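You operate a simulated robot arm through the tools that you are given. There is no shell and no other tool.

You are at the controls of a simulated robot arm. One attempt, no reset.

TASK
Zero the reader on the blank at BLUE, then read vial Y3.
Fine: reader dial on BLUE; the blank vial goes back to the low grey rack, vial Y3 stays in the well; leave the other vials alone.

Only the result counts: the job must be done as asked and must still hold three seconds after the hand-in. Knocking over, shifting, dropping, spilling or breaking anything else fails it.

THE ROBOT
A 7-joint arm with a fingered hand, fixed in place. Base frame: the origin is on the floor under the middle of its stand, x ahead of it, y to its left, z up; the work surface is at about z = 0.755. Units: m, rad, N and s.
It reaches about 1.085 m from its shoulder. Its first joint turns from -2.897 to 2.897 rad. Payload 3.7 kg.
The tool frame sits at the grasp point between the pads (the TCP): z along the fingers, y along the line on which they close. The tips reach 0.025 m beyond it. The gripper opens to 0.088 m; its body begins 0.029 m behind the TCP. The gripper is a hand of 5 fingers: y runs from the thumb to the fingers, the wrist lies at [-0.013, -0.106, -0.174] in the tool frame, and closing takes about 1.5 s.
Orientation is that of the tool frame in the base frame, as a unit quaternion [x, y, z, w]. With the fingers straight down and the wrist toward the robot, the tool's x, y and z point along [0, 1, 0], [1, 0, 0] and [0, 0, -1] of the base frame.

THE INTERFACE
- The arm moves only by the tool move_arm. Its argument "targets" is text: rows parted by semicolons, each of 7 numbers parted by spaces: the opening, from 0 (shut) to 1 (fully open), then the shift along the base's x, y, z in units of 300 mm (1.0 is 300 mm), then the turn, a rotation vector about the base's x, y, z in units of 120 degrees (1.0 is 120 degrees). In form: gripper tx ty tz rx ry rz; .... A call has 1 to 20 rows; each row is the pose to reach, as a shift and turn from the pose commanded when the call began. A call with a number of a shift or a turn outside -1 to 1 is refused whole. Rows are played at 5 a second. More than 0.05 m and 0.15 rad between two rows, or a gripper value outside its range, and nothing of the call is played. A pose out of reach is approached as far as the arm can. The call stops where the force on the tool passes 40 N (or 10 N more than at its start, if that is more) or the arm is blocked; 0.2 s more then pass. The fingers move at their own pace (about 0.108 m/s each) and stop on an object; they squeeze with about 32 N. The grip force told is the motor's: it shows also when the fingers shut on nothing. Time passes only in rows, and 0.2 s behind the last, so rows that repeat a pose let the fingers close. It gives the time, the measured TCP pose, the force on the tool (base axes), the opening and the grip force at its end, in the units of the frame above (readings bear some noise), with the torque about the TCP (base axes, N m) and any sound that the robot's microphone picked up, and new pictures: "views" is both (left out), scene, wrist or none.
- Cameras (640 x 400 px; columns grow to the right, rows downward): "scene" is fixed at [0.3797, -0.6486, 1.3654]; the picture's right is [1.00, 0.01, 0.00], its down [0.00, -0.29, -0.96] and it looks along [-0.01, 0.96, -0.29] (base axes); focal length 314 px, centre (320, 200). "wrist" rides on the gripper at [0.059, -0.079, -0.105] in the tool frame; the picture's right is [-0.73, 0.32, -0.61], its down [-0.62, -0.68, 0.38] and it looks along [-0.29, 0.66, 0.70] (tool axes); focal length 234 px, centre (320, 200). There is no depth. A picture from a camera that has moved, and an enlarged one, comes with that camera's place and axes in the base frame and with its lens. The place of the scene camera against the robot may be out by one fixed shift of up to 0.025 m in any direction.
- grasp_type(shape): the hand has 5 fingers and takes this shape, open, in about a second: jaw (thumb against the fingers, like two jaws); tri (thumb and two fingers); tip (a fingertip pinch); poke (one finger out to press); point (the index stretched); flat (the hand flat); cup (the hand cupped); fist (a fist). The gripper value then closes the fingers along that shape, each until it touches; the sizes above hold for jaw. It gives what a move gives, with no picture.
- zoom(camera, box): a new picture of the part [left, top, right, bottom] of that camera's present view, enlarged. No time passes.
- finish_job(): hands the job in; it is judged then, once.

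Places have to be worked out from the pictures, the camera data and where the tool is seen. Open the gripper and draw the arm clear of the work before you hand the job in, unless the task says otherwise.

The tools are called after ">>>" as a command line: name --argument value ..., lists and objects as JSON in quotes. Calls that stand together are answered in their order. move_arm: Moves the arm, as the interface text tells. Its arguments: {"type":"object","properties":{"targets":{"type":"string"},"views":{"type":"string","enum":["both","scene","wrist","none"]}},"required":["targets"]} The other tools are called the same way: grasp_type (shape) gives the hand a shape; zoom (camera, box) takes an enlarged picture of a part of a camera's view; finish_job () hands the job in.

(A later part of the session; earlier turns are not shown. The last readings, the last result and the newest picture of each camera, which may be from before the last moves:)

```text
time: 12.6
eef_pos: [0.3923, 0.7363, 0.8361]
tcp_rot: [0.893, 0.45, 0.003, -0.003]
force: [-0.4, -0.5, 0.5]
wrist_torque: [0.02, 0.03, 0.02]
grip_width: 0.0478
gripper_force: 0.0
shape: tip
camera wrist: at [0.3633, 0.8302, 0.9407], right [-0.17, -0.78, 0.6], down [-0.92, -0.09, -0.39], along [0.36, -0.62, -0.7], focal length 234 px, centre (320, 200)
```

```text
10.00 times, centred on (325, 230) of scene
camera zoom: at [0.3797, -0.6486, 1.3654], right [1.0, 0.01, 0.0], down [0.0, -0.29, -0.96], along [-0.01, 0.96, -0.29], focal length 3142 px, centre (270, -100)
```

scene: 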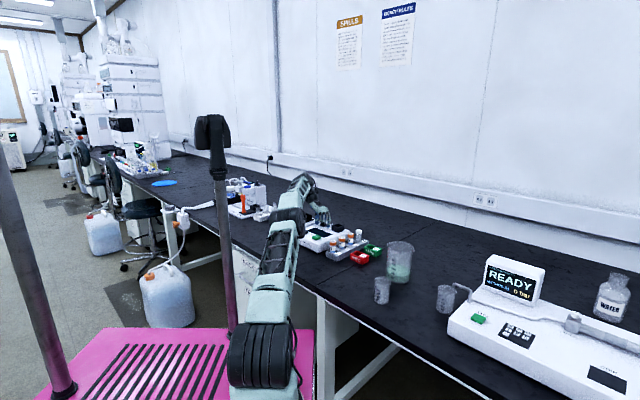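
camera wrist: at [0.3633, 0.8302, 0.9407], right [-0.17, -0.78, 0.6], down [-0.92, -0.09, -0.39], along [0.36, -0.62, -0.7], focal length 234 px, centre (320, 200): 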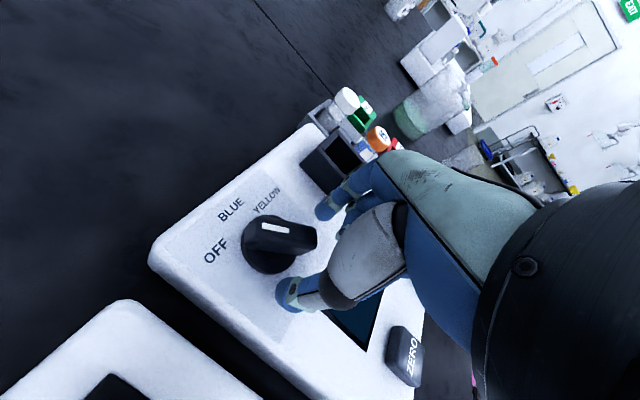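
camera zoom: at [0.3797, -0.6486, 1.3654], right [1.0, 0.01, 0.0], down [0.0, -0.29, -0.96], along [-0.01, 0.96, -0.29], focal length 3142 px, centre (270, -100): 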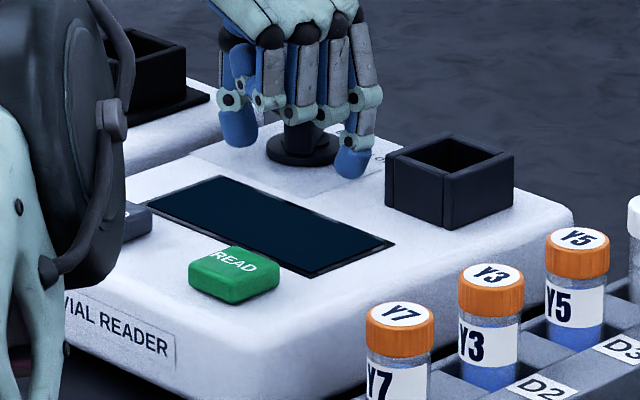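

The knob went back to OFF on release (the hand had been dragged off-centre by the yaw limit). I'll lift clear and swing the hand to the other side (yaw toward ~180°), from where a −45° turn stays within range.

>>> move_arm --targets "0.6 0 0 0.15 0 0 0; 0.7 0 0 0.3 0 0 0; 0.7 0 0 0.3 0 0 0.06; 0.7 0 0 0.3 0 0 0.12; 0.7 0 0 0.3 0 0 0.18; 0.7 0 0 0.3 0 0 0.24; 0.7 0 0 0.3 0 0 0.3; 0.7 0 0 0.3 0 0 0.36; 0.7 0 0 0.3 0 0 0.42; 0.7 0 0 0.3 0 0 0.48; 0.7 0 0 0.3 0 0 0.54; 0.7 0 0 0.3 0 0 0.6; 0.7 0 0 0.3 0 0 0.66; 0.7 0 0 0.3 0 0 0.72; 0.7 0 0 0.3 0 0 0.78; 0.7 0 0 0.3 0 0 0.84; 0.7 0 0 0.3 0 0 0.9; 0.7 0 0 0.3 0 0 0.96" --views "both"

```text
time: 16.4
eef_pos: [0.3927, 0.736, 0.9262]
tcp_rot: [0.098, 0.995, 0.0, -0.004]
force: [-0.1, -0.4, -0.5]
wrist_torque: [0.02, -0.04, 0.02]
grip_width: 0.0615
gripper_force: 0.0
shape: tip
out of reach, approached as far as the arm can: row 1, 2, 3
camera wrist: at [0.3197, 0.6705, 1.0309], right [0.78, 0.18, 0.6], down [0.48, -0.79, -0.39], along [0.41, 0.59, -0.7], focal length 234 px, centre (320, 200)
```

scene: 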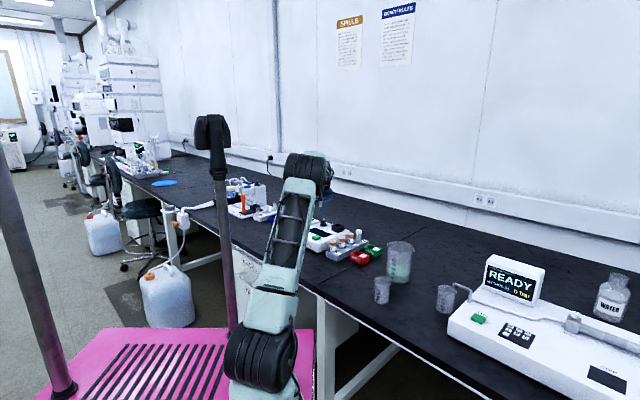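
wrist: 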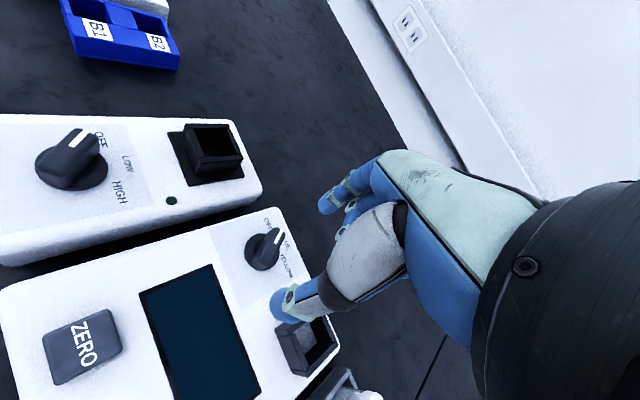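

Yaw is now ~79° with no trouble. I'll check the knob from this angle for another position fix, then continue the swing.

>>> zoom --camera "wrist" --box '[220, 200, 350, 300]'

>>> move_arm --targets "0.7 0 0 0 0 0 0.06; 0.7 0 0 0 0 0 0.12; 0.7 0 0 0 0 0 0.18; 0.7 0 0 0 0 0 0.24; 0.7 0 0 0 0 0 0.3; 0.7 0 0 0 0 0 0.36; 0.7 0 0 0 0 0 0.42; 0.7 0 0 0 0 0 0.48; 0.7 0 0 0 0 0 0.54; 0.7 0 0 0 0 0 0.6; 0.7 0.02 0.02 0 0 0 0.66; 0.7 0.02 0.04 0 0 0 0.72; 0.7 0.02 0.06 0 0 0 0.78; 0.7 0.02 0.077 0 0 0 0.83; 0.7 0.02 0.077 0 0 0 0.83" --views "both"

```text
4.00 times, centred on (285, 250) of wrist
camera zoom: at [0.3197, 0.6705, 1.0309], right [0.78, 0.18, 0.6], down [0.48, -0.79, -0.39], along [0.41, 0.59, -0.7], focal length 937 px, centre (460, 0)
```

zoom: 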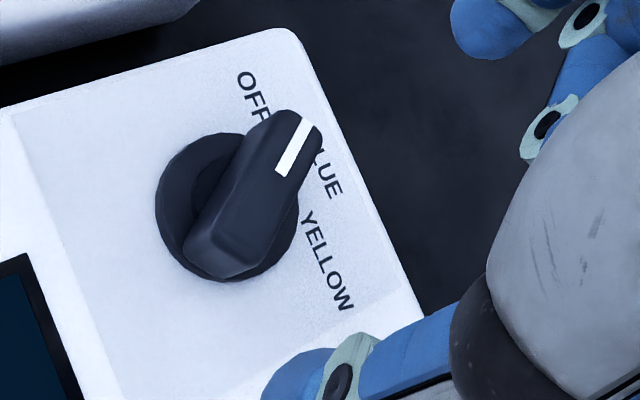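

```text
time: 19.6
eef_pos: [0.3969, 0.723, 0.9158]
tcp_rot: [-0.696, 0.718, -0.002, -0.002]
force: [0.1, 0.1, 0.2]
wrist_torque: [0.04, 0.05, -0.03]
grip_width: 0.0615
gripper_force: 0.0
shape: tip
out of reach, approached as far as the arm can: row 12, 13, 14, 15
camera wrist: at [0.4726, 0.6633, 1.0208], right [-0.3, 0.74, 0.6], down [0.7, 0.6, -0.39], along [-0.65, 0.31, -0.7], focal length 234 px, centre (320, 200)
```

scene: 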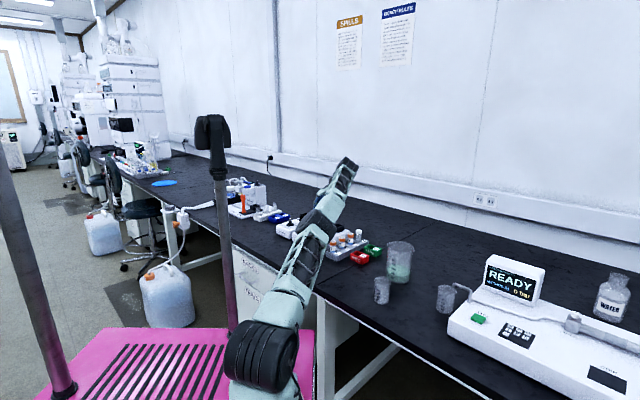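
wrist: 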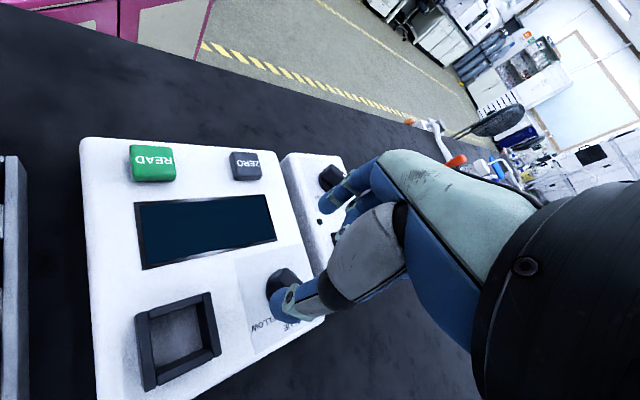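

Yaw ~178° over the dial is beyond reach, but this view shows the pointer rests at ~81° (OFF is 91°, BLUE 46°), so the knob is friction-held. I'll swing back and look at the "poke" shape for nudging the knob and pressing keys.

>>> move_arm --targets "0.7 0 0 0 0 0 -0.06; 0.7 0 0 0 0 0 -0.12; 0.7 0 0 0 0 0 -0.18; 0.7 0 0 0 0 0 -0.24; 0.7 0 0 0 0 0 -0.3; 0.7 0 0 0 0 0 -0.36; 0.7 0 0 0 0 0 -0.42; 0.7 0 0 0 0 0 -0.48; 0.7 0 0 0 0 0 -0.54; 0.7 0 0 0 0 0 -0.6; 0.7 0 0 0 0 0 -0.66; 0.7 0 0 0 0 0 -0.72; 0.7 0 0 0 0 0 -0.78; 0.7 0 0 0 0 0 -0.84; 0.7 0 0 0 0 0 -0.9; 0.7 0 0 0 0 0 -0.96; 0.7 0 0 0 0 0 -0.99; 0.7 0 0 0 0 0 -0.99" --views "none"

>>> grasp_type --shape "poke"

>>> zoom --camera "wrist" --box '[0, 0, 640, 400]'

>>> zoom --camera "scene" --box '[290, 180, 370, 240]'

```text
time: 23.6
eef_pos: [0.4124, 0.75, 0.9963]
tcp_rot: [0.276, 0.958, 0.07, -0.019]
force: [0.5, 0.7, 0.6]
wrist_torque: [-0.04, -0.05, -0.03]
grip_width: 0.0618
gripper_force: 0.1
shape: tip
out of reach, approached as far as the arm can: row 1, 2, 3, 4, 5, 6, 7, 8, 9, 10, 11, 12, 13, 14, 15, 16
stopped in row 18: the arm was blocked; the commanded pose is now the measured one
```

```text
time: 24.5
eef_pos: [0.4122, 0.7499, 0.993]
tcp_rot: [0.277, 0.958, 0.069, -0.018]
force: [0.3, 0.6, 0.2]
wrist_torque: [0.01, 0.01, -0.02]
grip_width: 0.0002
gripper_force: 0.1
shape: poke
```

```text
1.00 times, centred on (320, 200) of wrist (not enlarged: the box is as wide or as high as the picture)
camera zoom: at [0.3188, 0.6998, 1.0908], right [0.79, -0.2, 0.59], down [0.17, -0.85, -0.51], along [0.6, 0.5, -0.63], focal length 234 px, centre (320, 200)
```

zoom: 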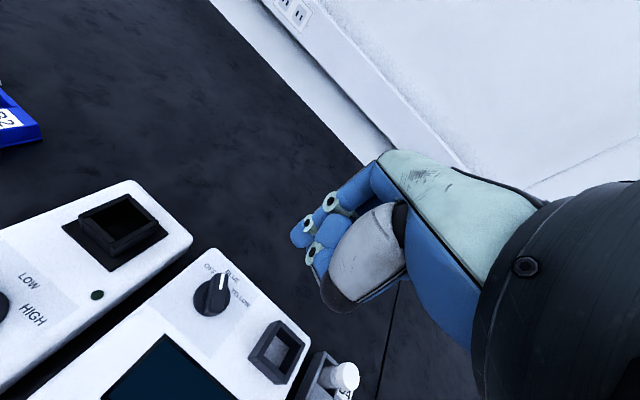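

```text
6.67 times, centred on (330, 210) of scene
camera zoom: at [0.3797, -0.6486, 1.3654], right [1.0, 0.01, 0.0], down [0.0, -0.29, -0.96], along [-0.01, 0.96, -0.29], focal length 2095 px, centre (253, 133)
```

zoom: 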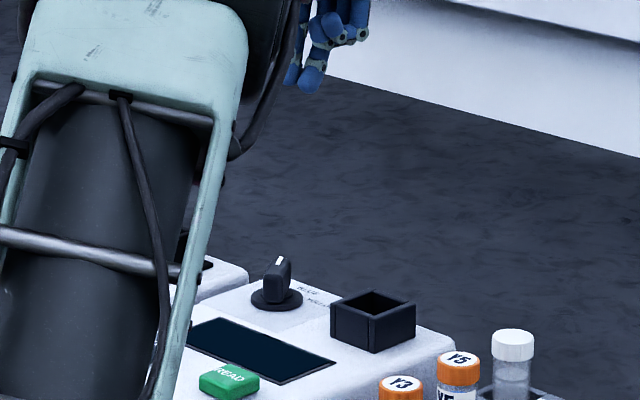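

The arm ended higher and tilted, reported blocked. I'll look at the full scene to see the arm's configuration.

>>> zoom --camera "scene" --box '[0, 0, 640, 400]'

>>> zoom --camera "scene" --box '[190, 120, 390, 400]'

```text
1.00 times, centred on (320, 200) of scene (not enlarged: the box is as wide or as high as the picture)
camera zoom: at [0.3797, -0.6486, 1.3654], right [1.0, 0.01, 0.0], down [0.0, -0.29, -0.96], along [-0.01, 0.96, -0.29], focal length 314 px, centre (320, 200)
```

zoom: 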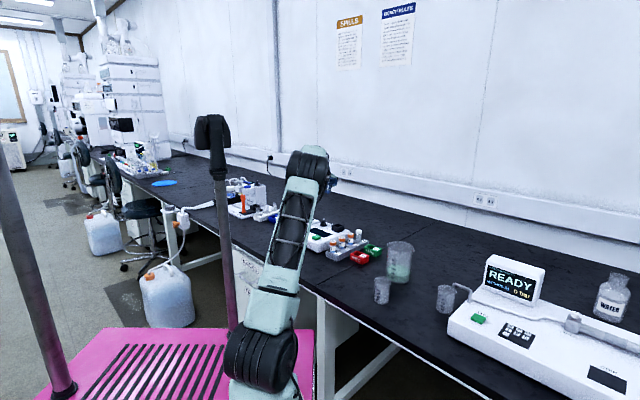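

```text
1.43 times, centred on (290, 260) of scene
camera zoom: at [0.3797, -0.6486, 1.3654], right [1.0, 0.01, 0.0], down [0.0, -0.29, -0.96], along [-0.01, 0.96, -0.29], focal length 449 px, centre (363, 114)
```

zoom: 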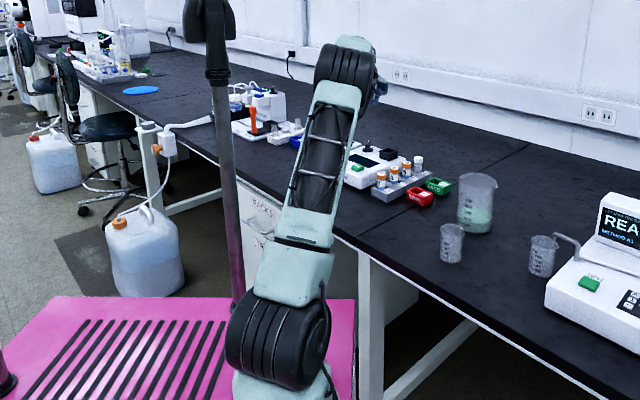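

The arm looks free of the bench items, likely just at a joint limit after the stretch. I'll level the hand (remove the ~8° tilt) while drawing back toward the robot.

>>> move_arm --targets "0.7 -0.05 -0.08 0 -0.03 0.0015 -0.01; 0.7 -0.1 -0.16 0 -0.068 0.0033 -0.0228; 0.7 -0.14 -0.25 0 -0.068 0.0033 -0.0228; 0.7 -0.14 -0.25 0 -0.068 0.0033 -0.0228" --views "both"

```text
time: 25.5
eef_pos: [0.3705, 0.6721, 0.9928]
tcp_rot: [0.3, 0.954, -0.001, -0.001]
force: [-0.2, -1.1, 0.5]
wrist_torque: [0.01, 0.01, -0.01]
grip_width: 0.0563
gripper_force: 0.1
shape: jaw
camera wrist: at [0.2771, 0.6427, 1.0968], right [0.78, -0.15, 0.61], down [0.12, -0.92, -0.38], along [0.61, 0.37, -0.7], focal length 234 px, centre (320, 200)
```

scene: 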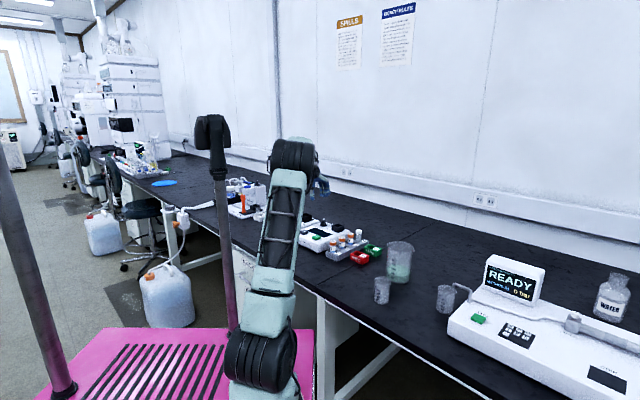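
wrist: 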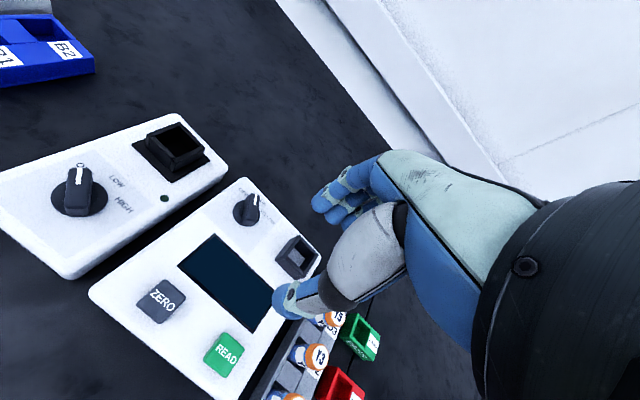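

Level again at yaw 55°. The gripper value of 0.7 undid the poke shape, so in poke I must keep the value 0; I set poke again and look at the finger.

>>> grasp_type --shape "poke"

>>> move_arm --targets "0 0 0 -0.05 0 0 0; 0 0 0 -0.1 0 0 0; 0 0 0 -0.1 0 0 0" --views "both"

>>> zoom --camera "wrist" --box '[200, 120, 440, 360]'

>>> zoom --camera "scene" --box '[290, 160, 370, 230]'

```text
time: 26.4
eef_pos: [0.3702, 0.6737, 0.9937]
tcp_rot: [0.3, 0.954, -0.001, -0.002]
force: [-0.4, -0.4, 0.2]
wrist_torque: [-0.02, -0.02, -0.01]
grip_width: 0.0
gripper_force: 0.1
shape: poke
```

```text
time: 27.2
eef_pos: [0.3703, 0.6746, 0.9626]
tcp_rot: [0.3, 0.954, -0.001, -0.001]
force: [-0.4, -0.7, 0.4]
wrist_torque: [-0.01, 0.02, 0.0]
grip_width: 0.0
gripper_force: 32.5
shape: jaw
camera wrist: at [0.2769, 0.6428, 1.0667], right [0.78, -0.15, 0.61], down [0.12, -0.92, -0.38], along [0.61, 0.37, -0.7], focal length 234 px, centre (320, 200)
```

scene: 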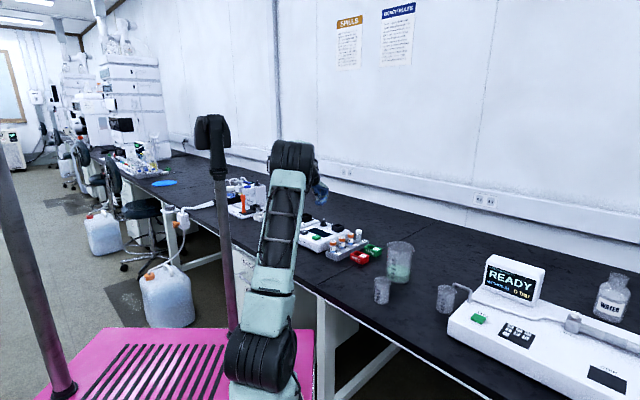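
wrist: 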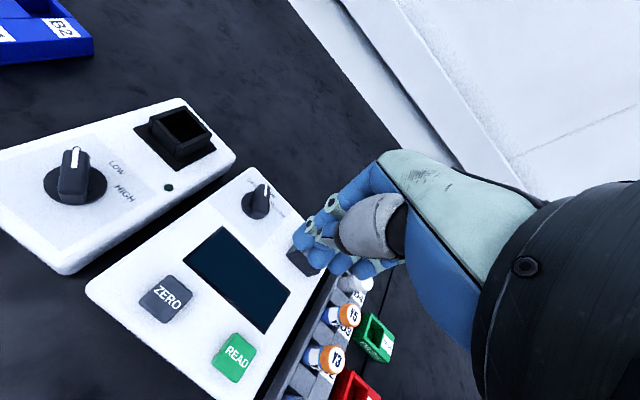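

```text
1.67 times, centred on (320, 240) of wrist
camera zoom: at [0.2769, 0.6428, 1.0667], right [0.78, -0.15, 0.61], down [0.12, -0.92, -0.38], along [0.61, 0.37, -0.7], focal length 390 px, centre (320, 133)
```

zoom: 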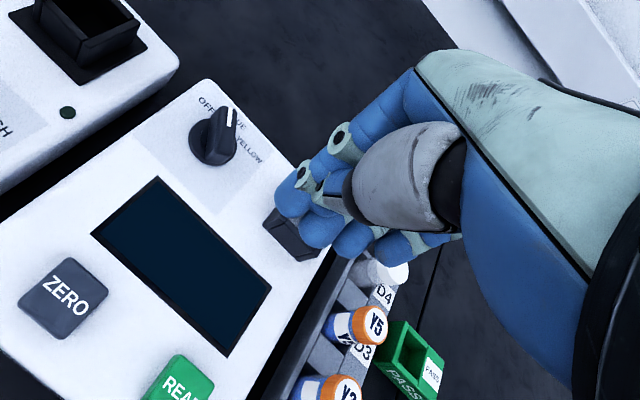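

```text
5.71 times, centred on (330, 195) of scene
camera zoom: at [0.3797, -0.6486, 1.3654], right [1.0, 0.01, 0.0], down [0.0, -0.29, -0.96], along [-0.01, 0.96, -0.29], focal length 1796 px, centre (263, 229)
```

zoom: 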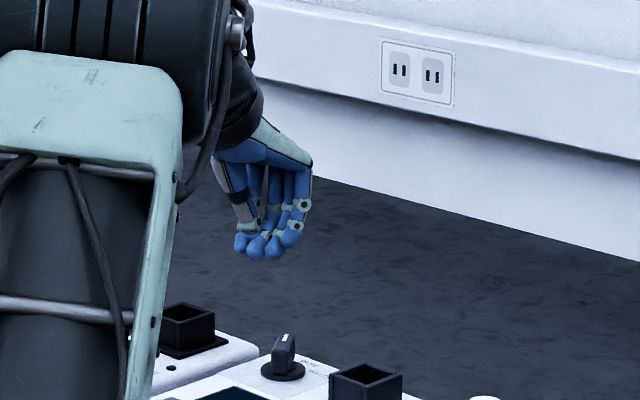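

Sending a value 0 also left the poke shape. I'll set poke again and try a small move with value 1 (shape "open").

>>> grasp_type --shape "poke"

>>> zoom --camera "wrist" --box '[200, 120, 440, 360]'

>>> zoom --camera "scene" --box '[290, 160, 370, 230]'

>>> move_arm --targets "1 0 0 0.01 0 0 0; 1 0 0 0 0 0 0" --views "wrist"

```text
time: 28.1
eef_pos: [0.3715, 0.6728, 0.9623]
tcp_rot: [0.3, 0.954, -0.001, -0.001]
force: [-0.4, 0.3, 0.4]
wrist_torque: [-0.01, 0.02, 0.03]
grip_width: 0.0
gripper_force: 0.0
shape: poke
```

```text
1.67 times, centred on (320, 240) of wrist
camera zoom: at [0.277, 0.6428, 1.0669], right [0.78, -0.15, 0.61], down [0.12, -0.92, -0.38], along [0.61, 0.37, -0.7], focal length 390 px, centre (320, 133)
```

zoom: 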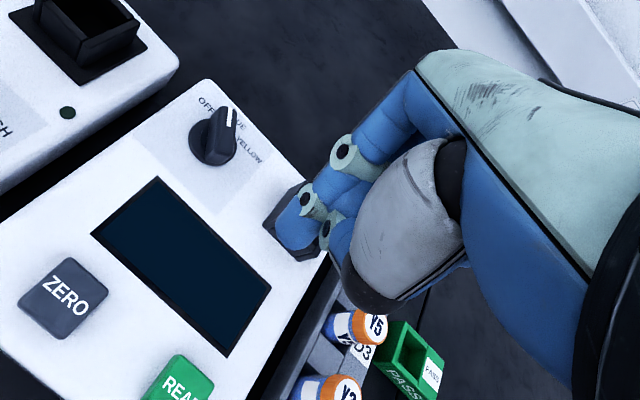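

```text
5.71 times, centred on (330, 195) of scene
camera zoom: at [0.3797, -0.6486, 1.3654], right [1.0, 0.01, 0.0], down [0.0, -0.29, -0.96], along [-0.01, 0.96, -0.29], focal length 1796 px, centre (263, 229)
```

zoom: 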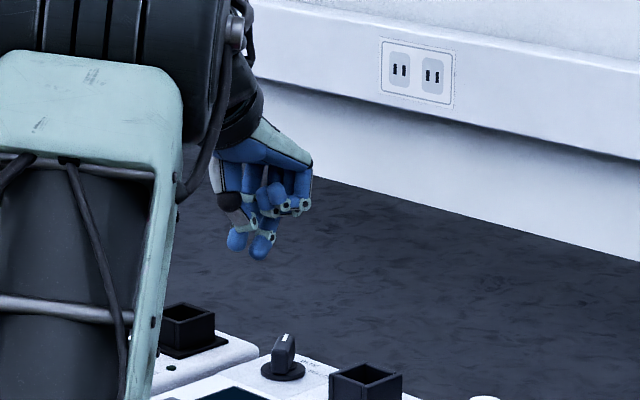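

```text
time: 28.7
eef_pos: [0.3709, 0.6731, 0.9631]
tcp_rot: [0.3, 0.954, 0.0, -0.001]
force: [-0.5, -0.4, 0.3]
wrist_torque: [0.01, 0.03, -0.02]
grip_width: 0.0
gripper_force: 0.0
shape: poke
camera wrist: at [0.277, 0.6429, 1.0674], right [0.78, -0.15, 0.61], down [0.12, -0.92, -0.38], along [0.61, 0.37, -0.7], focal length 234 px, centre (320, 200)
```

wrist: 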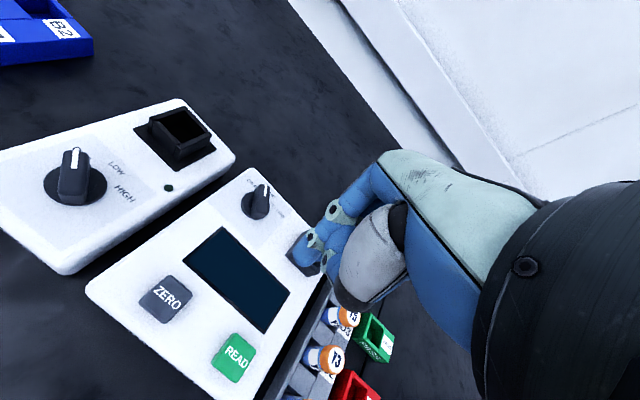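

With value 1 the poke shape holds, and its index tip lies near the TCP axis with the thumb ~3 cm behind it. I'll use it to push the knob's tail from right to left; first hover beside the tail.

>>> move_arm --targets "1 0.064 0.086 -0.1 0 0 0; 1 0.128 0.172 -0.2 0 0 0; 1 0.1917 0.2583 -0.3 0 0 0; 1 0.1917 0.2583 -0.3233 0 0 0" --views "both"

>>> zoom --camera "wrist" --box '[200, 170, 400, 330]'

>>> zoom --camera "scene" --box '[300, 190, 370, 250]'

```text
time: 29.7
eef_pos: [0.4279, 0.7516, 0.8669]
tcp_rot: [0.299, 0.954, -0.001, -0.001]
force: [-0.3, 0.3, -0.4]
wrist_torque: [-0.02, -0.01, 0.0]
grip_width: 0.0001
gripper_force: 0.0
shape: poke
camera wrist: at [0.3331, 0.7205, 0.9707], right [0.78, -0.15, 0.61], down [0.12, -0.92, -0.38], along [0.61, 0.37, -0.7], focal length 234 px, centre (320, 200)
```

scene: 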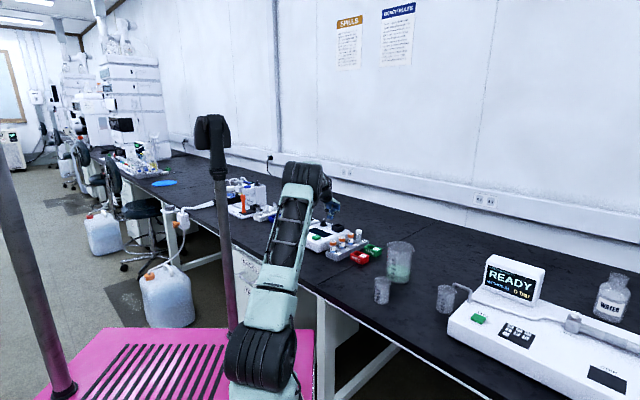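
wrist: 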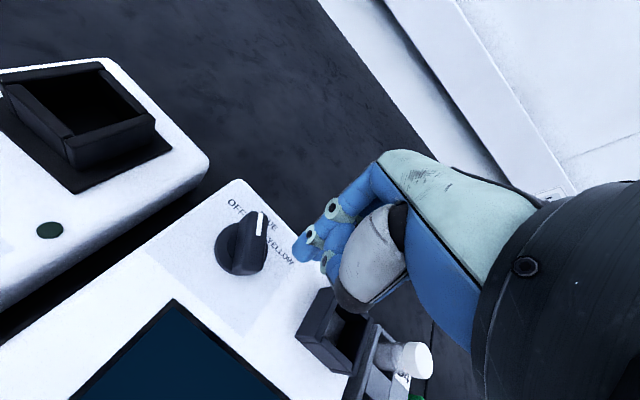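

```text
2.50 times, centred on (300, 250) of wrist
camera zoom: at [0.3331, 0.7205, 0.9707], right [0.78, -0.15, 0.61], down [0.12, -0.92, -0.38], along [0.61, 0.37, -0.7], focal length 585 px, centre (370, 75)
```

zoom: 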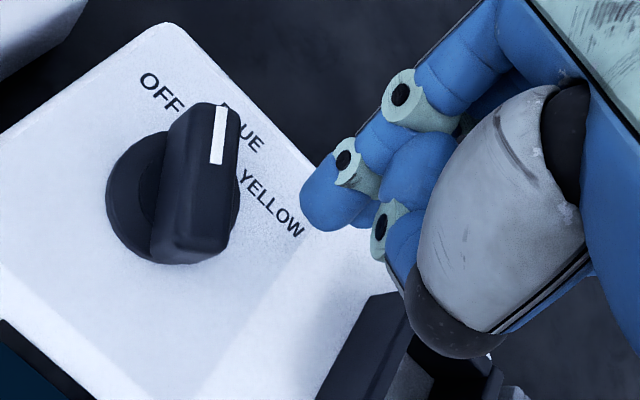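

```text
6.67 times, centred on (335, 220) of scene
camera zoom: at [0.3797, -0.6486, 1.3654], right [1.0, 0.01, 0.0], down [0.0, -0.29, -0.96], along [-0.01, 0.96, -0.29], focal length 2095 px, centre (220, 67)
```

zoom: 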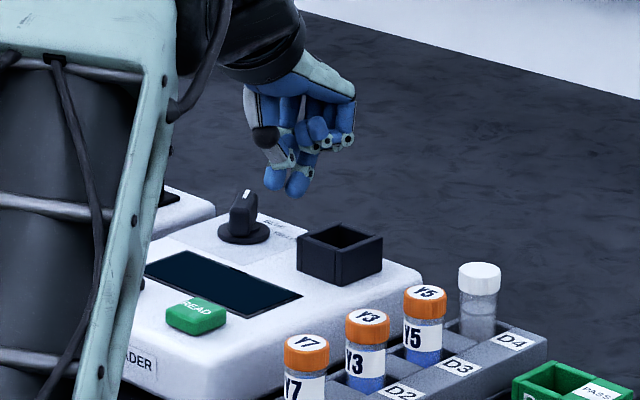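

Comparing scene and wrist views, the index tip (~33 mm below TCP) is now ~34 mm to the right of the knob axis, level with the knob's top (~0.834). I'll lower it beside the tail.

>>> move_arm --targets "1 -0.013 -0.023 0 0 0 0; 1 -0.013 -0.023 -0.04 0 0 0; 1 -0.013 -0.023 -0.08 0 0 0; 1 -0.013 -0.023 -0.08 0 0 0" --views "both"

>>> zoom --camera "wrist" --box '[200, 170, 400, 330]'

>>> zoom --camera "scene" --box '[300, 205, 350, 245]'

```text
time: 30.7
eef_pos: [0.4234, 0.7444, 0.843]
tcp_rot: [0.3, 0.954, 0.0, 0.0]
force: [-0.6, 0.3, -0.3]
wrist_torque: [0.0, -0.02, 0.03]
grip_width: 0.0
gripper_force: 0.0
shape: poke
camera wrist: at [0.3291, 0.7139, 0.9471], right [0.78, -0.15, 0.61], down [0.12, -0.92, -0.38], along [0.61, 0.37, -0.7], focal length 234 px, centre (320, 200)
```

scene: 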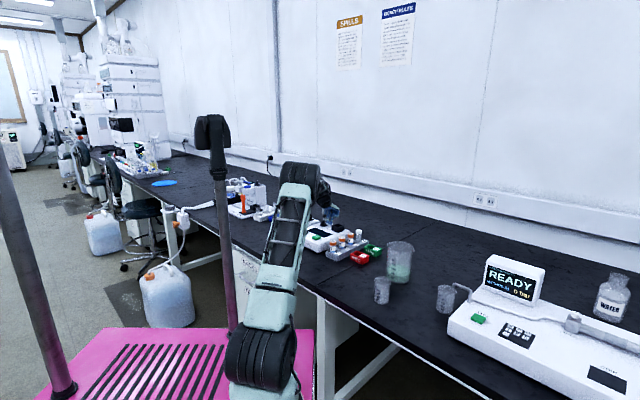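
wrist: 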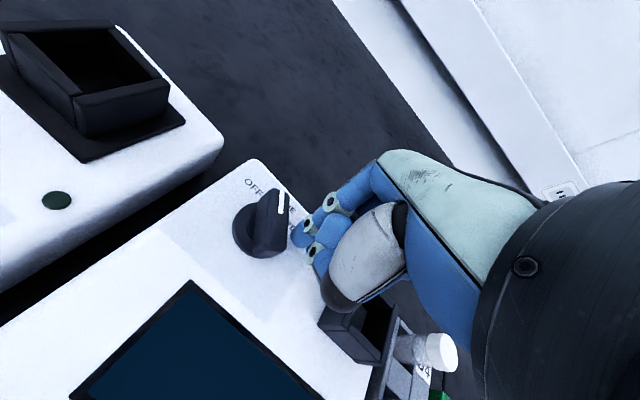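

```text
2.50 times, centred on (300, 250) of wrist
camera zoom: at [0.3291, 0.7139, 0.9471], right [0.78, -0.15, 0.61], down [0.12, -0.92, -0.38], along [0.61, 0.37, -0.7], focal length 585 px, centre (370, 75)
```

zoom: 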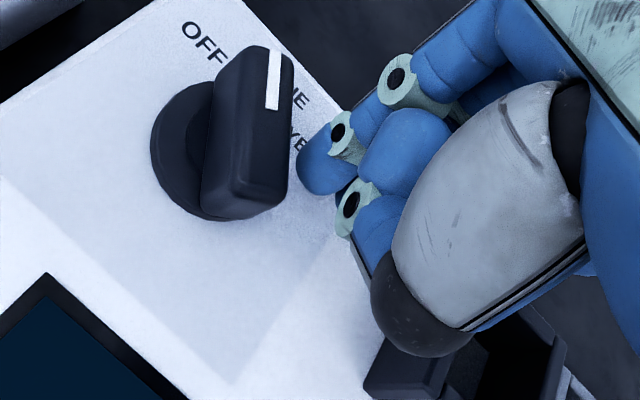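

```text
10.00 times, centred on (325, 225) of scene
camera zoom: at [0.3797, -0.6486, 1.3654], right [1.0, 0.01, 0.0], down [0.0, -0.29, -0.96], along [-0.01, 0.96, -0.29], focal length 3142 px, centre (270, -50)
```

zoom: 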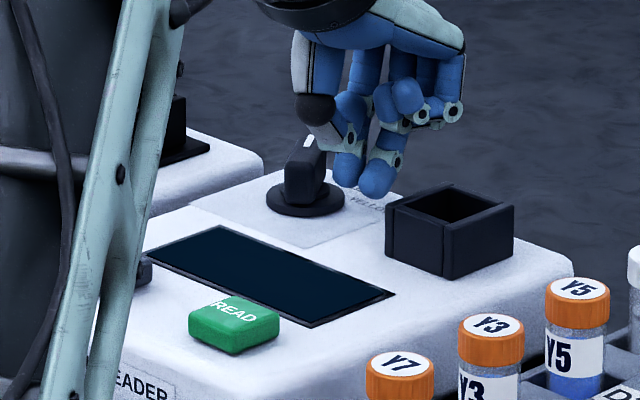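

The index tip is ~5 mm above the dial base, right of the tail; the thumb should pass behind the tail end. I push −x in small steps and look.

>>> move_arm --targets "1 -0.02 -0.003 0 0 0 0; 1 -0.04 -0.006 0 0 0 0; 1 -0.055 -0.009 0 0 0 0; 1 -0.07 -0.012 0 0 0 0; 1 -0.07 -0.012 0 0 0 0" --views "both"

>>> zoom --camera "wrist" --box '[200, 170, 400, 330]'

>>> zoom --camera "scene" --box '[300, 205, 350, 245]'

```text
time: 31.9
eef_pos: [0.4013, 0.7408, 0.8415]
tcp_rot: [0.3, 0.954, 0.0, 0.0]
force: [3.1, -4.5, 5.8]
wrist_torque: [0.03, 0.03, -0.05]
grip_width: 0.0
gripper_force: 0.0
shape: poke
camera wrist: at [0.3082, 0.7108, 0.9463], right [0.78, -0.15, 0.61], down [0.12, -0.92, -0.38], along [0.61, 0.37, -0.7], focal length 234 px, centre (320, 200)
```

scene: 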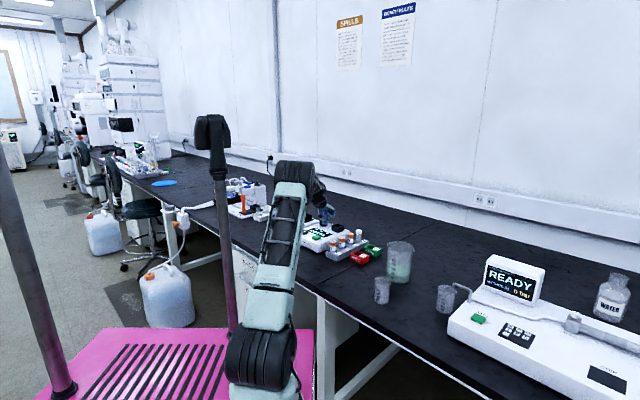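
wrist: 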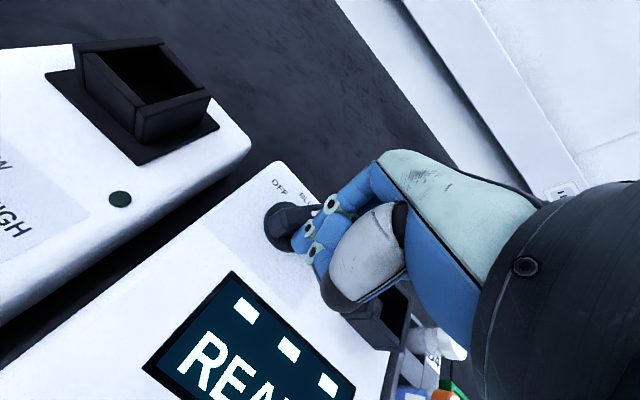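

```text
2.50 times, centred on (300, 250) of wrist
camera zoom: at [0.3082, 0.7108, 0.9463], right [0.78, -0.15, 0.61], down [0.12, -0.92, -0.38], along [0.61, 0.37, -0.7], focal length 585 px, centre (370, 75)
```

zoom: 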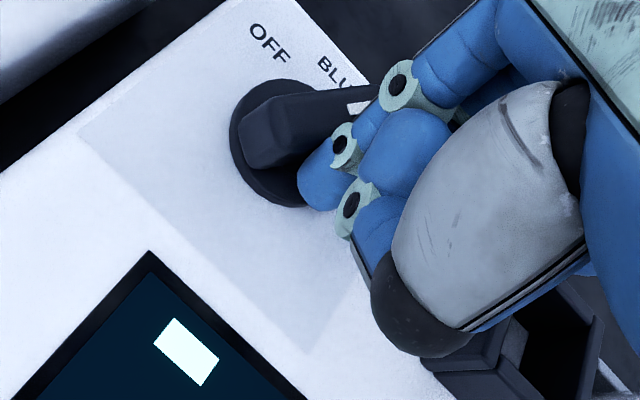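

```text
10.00 times, centred on (325, 225) of scene
camera zoom: at [0.3797, -0.6486, 1.3654], right [1.0, 0.01, 0.0], down [0.0, -0.29, -0.96], along [-0.01, 0.96, -0.29], focal length 3142 px, centre (270, -50)
```

zoom: 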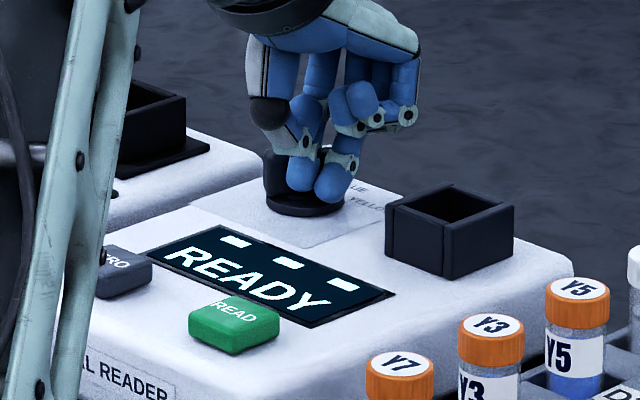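

The display lit READY again; the bar may have gone past BLUE. I back the finger off and lift to see the pointer.

>>> move_arm --targets "1 0.04 -0.01 0 0 0 0; 1 0.08 -0.02 0.03 0 0 0; 1 0.08 -0.02 0.1 0 0 0; 1 0.08 -0.02 0.1 0 0 0" --views "both"

>>> zoom --camera "wrist" --box '[180, 150, 340, 280]'

>>> zoom --camera "scene" --box '[300, 205, 350, 245]'

```text
time: 32.9
eef_pos: [0.4253, 0.7359, 0.8714]
tcp_rot: [0.299, 0.954, 0.0, 0.0]
force: [0.2, 0.1, -0.3]
wrist_torque: [0.02, 0.03, 0.01]
grip_width: 0.0002
gripper_force: 0.0
shape: poke
camera wrist: at [0.3315, 0.7055, 0.9759], right [0.78, -0.15, 0.61], down [0.12, -0.92, -0.38], along [0.61, 0.37, -0.7], focal length 234 px, centre (320, 200)
```

scene: 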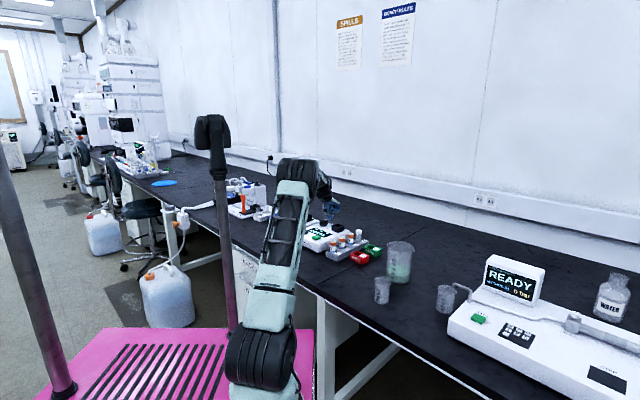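
wrist: 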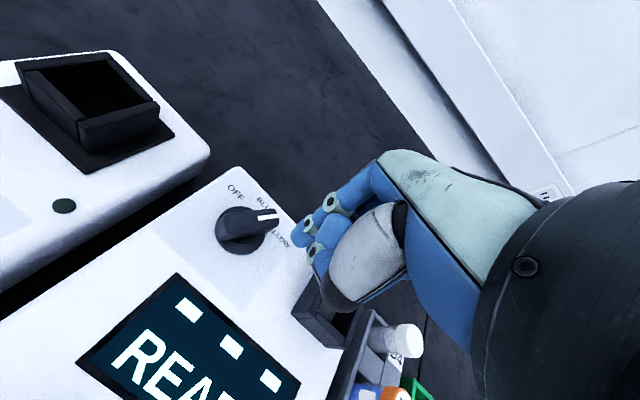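

```text
3.08 times, centred on (260, 215) of wrist
camera zoom: at [0.3315, 0.7055, 0.9759], right [0.78, -0.15, 0.61], down [0.12, -0.92, -0.38], along [0.61, 0.37, -0.7], focal length 720 px, centre (505, 154)
```

zoom: 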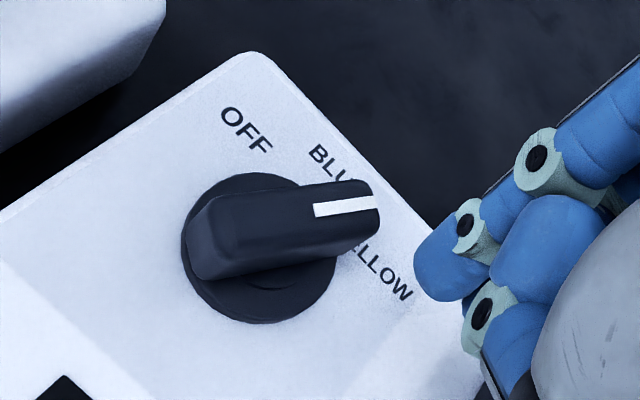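

```text
10.00 times, centred on (325, 225) of scene
camera zoom: at [0.3797, -0.6486, 1.3654], right [1.0, 0.01, 0.0], down [0.0, -0.29, -0.96], along [-0.01, 0.96, -0.29], focal length 3142 px, centre (270, -50)
```

zoom: 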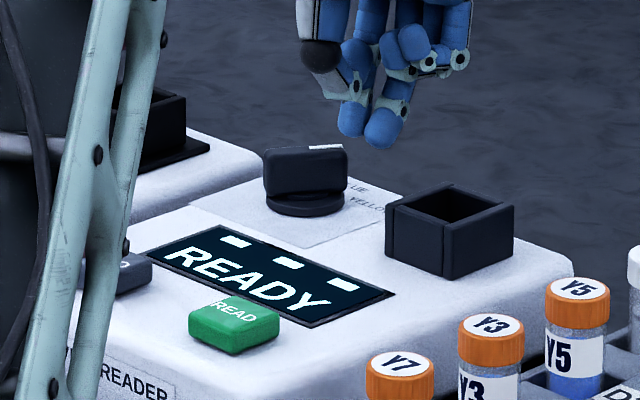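

The pointer is now at ~10°, i.e. ~35° past BLUE. I'll place the index on the pointer's near side and push it back (+y) in small steps; first go down about 18 mm clear of the bar.

>>> move_arm --targets "1 -0.05 -0.047 0 0 0 0; 1 -0.05 -0.047 -0.05 0 0 0; 1 -0.05 -0.047 -0.093 0 0 0; 1 -0.05 -0.047 -0.093 0 0 0" --views "none"

>>> zoom --camera "wrist" --box '[180, 150, 340, 280]'

>>> zoom --camera "scene" --box '[300, 205, 350, 245]'

```text
time: 33.9
eef_pos: [0.4119, 0.7222, 0.8439]
tcp_rot: [0.3, 0.954, -0.001, -0.001]
force: [0.0, 0.8, 0.7]
wrist_torque: [-0.06, 0.03, -0.02]
grip_width: 0.0
gripper_force: 0.0
shape: poke
```

```text
3.08 times, centred on (260, 215) of wrist
camera zoom: at [0.3179, 0.6914, 0.9484], right [0.78, -0.15, 0.61], down [0.12, -0.92, -0.38], along [0.61, 0.37, -0.7], focal length 720 px, centre (505, 154)
```

zoom: 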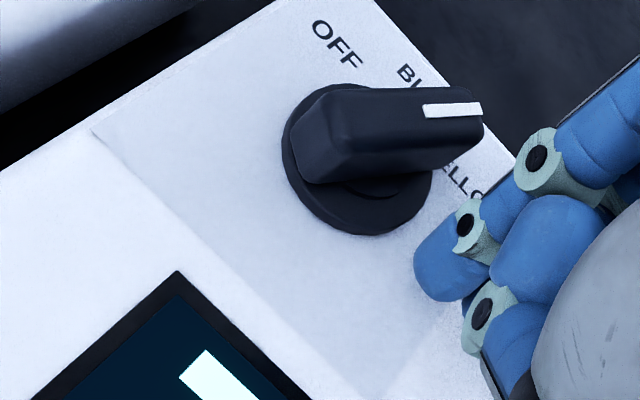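

```text
10.00 times, centred on (325, 225) of scene
camera zoom: at [0.3797, -0.6486, 1.3654], right [1.0, 0.01, 0.0], down [0.0, -0.29, -0.96], along [-0.01, 0.96, -0.29], focal length 3142 px, centre (270, -50)
```

zoom: 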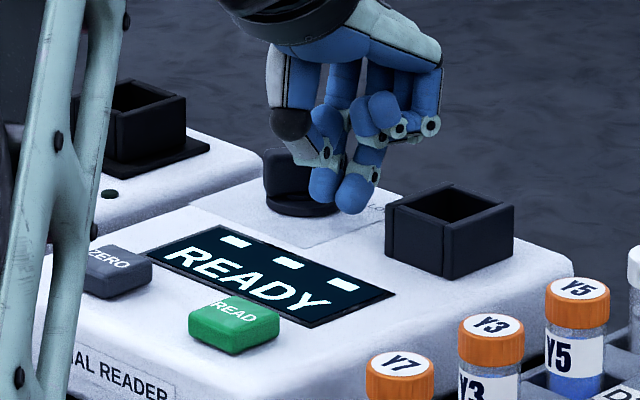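

Index is at about +22 mm x and well on the near side of the pointer. I push +y gently in steps.

>>> move_arm --targets "1 0 0.02 0 0 0 0; 1 0 0.04 0 0 0 0; 1 0 0.055 0 0 0 0; 1 0 0.07 0 0 0 0; 1 0 0.07 0 0 0 0" --views "none"

>>> zoom --camera "wrist" --box '[180, 150, 340, 280]'

>>> zoom --camera "scene" --box '[300, 205, 350, 245]'

```text
time: 35.1
eef_pos: [0.4124, 0.7422, 0.8436]
tcp_rot: [0.3, 0.954, -0.001, 0.0]
force: [3.4, -3.4, 1.5]
wrist_torque: [0.0, -0.01, 0.0]
grip_width: 0.0
gripper_force: 0.0
shape: poke
```

```text
3.08 times, centred on (260, 215) of wrist
camera zoom: at [0.3177, 0.7117, 0.9485], right [0.78, -0.15, 0.61], down [0.12, -0.92, -0.38], along [0.61, 0.37, -0.7], focal length 720 px, centre (505, 154)
```

zoom: 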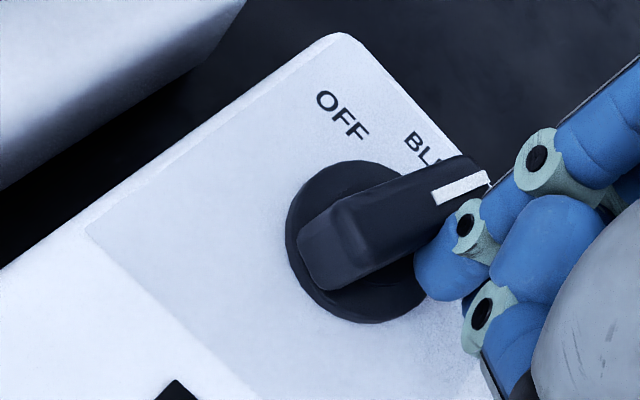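

```text
10.00 times, centred on (325, 225) of scene
camera zoom: at [0.3797, -0.6486, 1.3654], right [1.0, 0.01, 0.0], down [0.0, -0.29, -0.96], along [-0.01, 0.96, -0.29], focal length 3142 px, centre (270, -50)
```

zoom: 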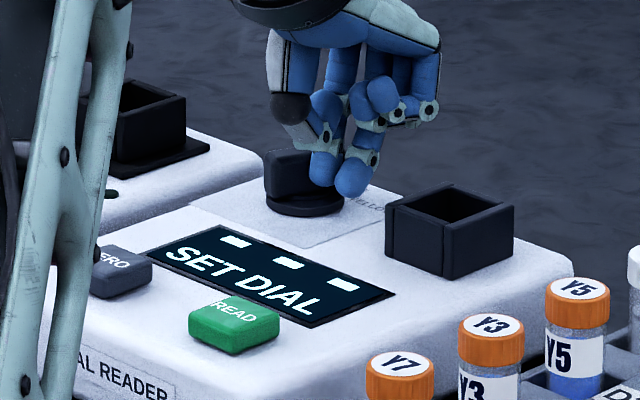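

The display says SET DIAL (pointer ~22°, between YELLOW and BLUE), so the display tells when the dial is in a position. I push a further 6 mm.

>>> move_arm --targets "1 0 0.01 0 0 0 0; 1 0 0.02 0 0 0 0; 1 0 0.02 0 0 0 0" --views "none"

>>> zoom --camera "wrist" --box '[180, 150, 340, 280]'

>>> zoom --camera "scene" --box '[300, 205, 350, 245]'

```text
time: 35.9
eef_pos: [0.414, 0.7474, 0.8448]
tcp_rot: [0.3, 0.954, 0.0, 0.0]
force: [14.4, -3.0, -0.1]
wrist_torque: [-0.09, -0.28, -0.12]
grip_width: 0.0
gripper_force: 0.1
shape: poke
```

```text
3.08 times, centred on (260, 215) of wrist
camera zoom: at [0.3187, 0.7174, 0.9486], right [0.78, -0.15, 0.61], down [0.12, -0.92, -0.38], along [0.61, 0.37, -0.7], focal length 720 px, centre (505, 154)
```

zoom: 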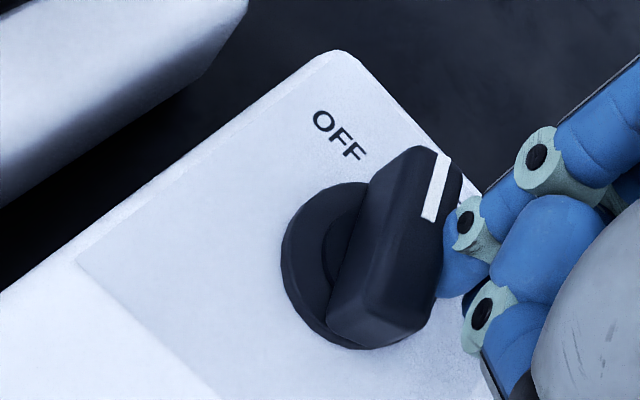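

```text
10.00 times, centred on (325, 225) of scene
camera zoom: at [0.3797, -0.6486, 1.3654], right [1.0, 0.01, 0.0], down [0.0, -0.29, -0.96], along [-0.01, 0.96, -0.29], focal length 3142 px, centre (270, -50)
```

zoom: 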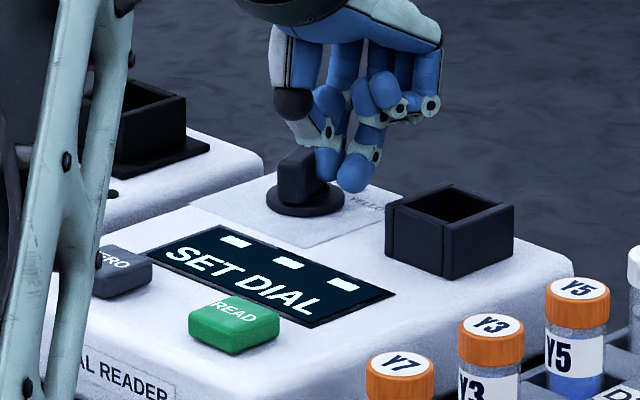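

The bar jumped to ~70°: index and thumb together act like a straight edge lying ~15° beyond the hand's yaw. So I'll back off a little and yaw the hand −25°, making that edge set the bar to ~45° (BLUE).

>>> move_arm --targets "1 0.007 -0.038 0 0 0 0; 1 0.007 -0.038 0 0 0 -0.07; 1 0.007 -0.038 0 0 0 -0.14; 1 0.007 -0.038 0 0 0 -0.2; 1 0.007 -0.038 0 0 0 -0.2" --views "none"

>>> zoom --camera "wrist" --box '[180, 150, 340, 280]'

>>> zoom --camera "scene" --box '[300, 205, 350, 245]'

```text
time: 37.1
eef_pos: [0.413, 0.7362, 0.8428]
tcp_rot: [0.492, 0.87, 0.0, -0.002]
force: [-0.1, -0.5, 0.0]
wrist_torque: [0.0, 0.0, 0.01]
grip_width: 0.0
gripper_force: 0.1
shape: poke
```

```text
3.08 times, centred on (260, 215) of wrist
camera zoom: at [0.3146, 0.7471, 0.9479], right [0.65, -0.46, 0.61], down [-0.26, -0.89, -0.38], along [0.71, 0.09, -0.7], focal length 720 px, centre (505, 154)
```

zoom: 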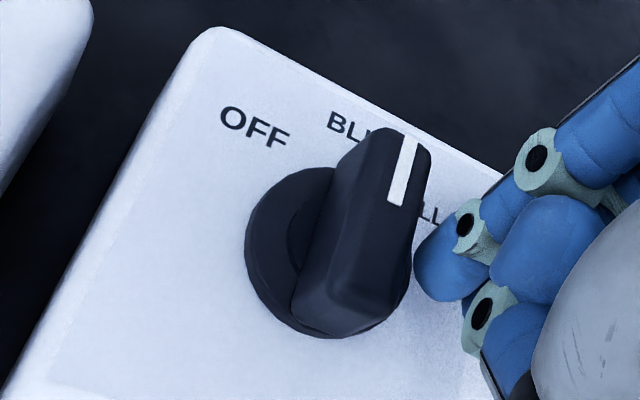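

```text
10.00 times, centred on (325, 225) of scene
camera zoom: at [0.3797, -0.6486, 1.3654], right [1.0, 0.01, 0.0], down [0.0, -0.29, -0.96], along [-0.01, 0.96, -0.29], focal length 3142 px, centre (270, -50)
```

zoom: 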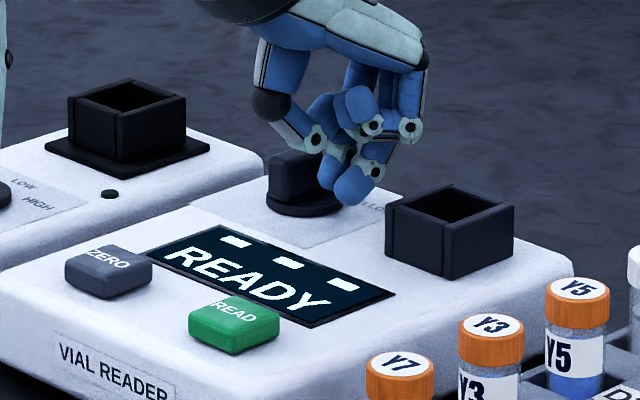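

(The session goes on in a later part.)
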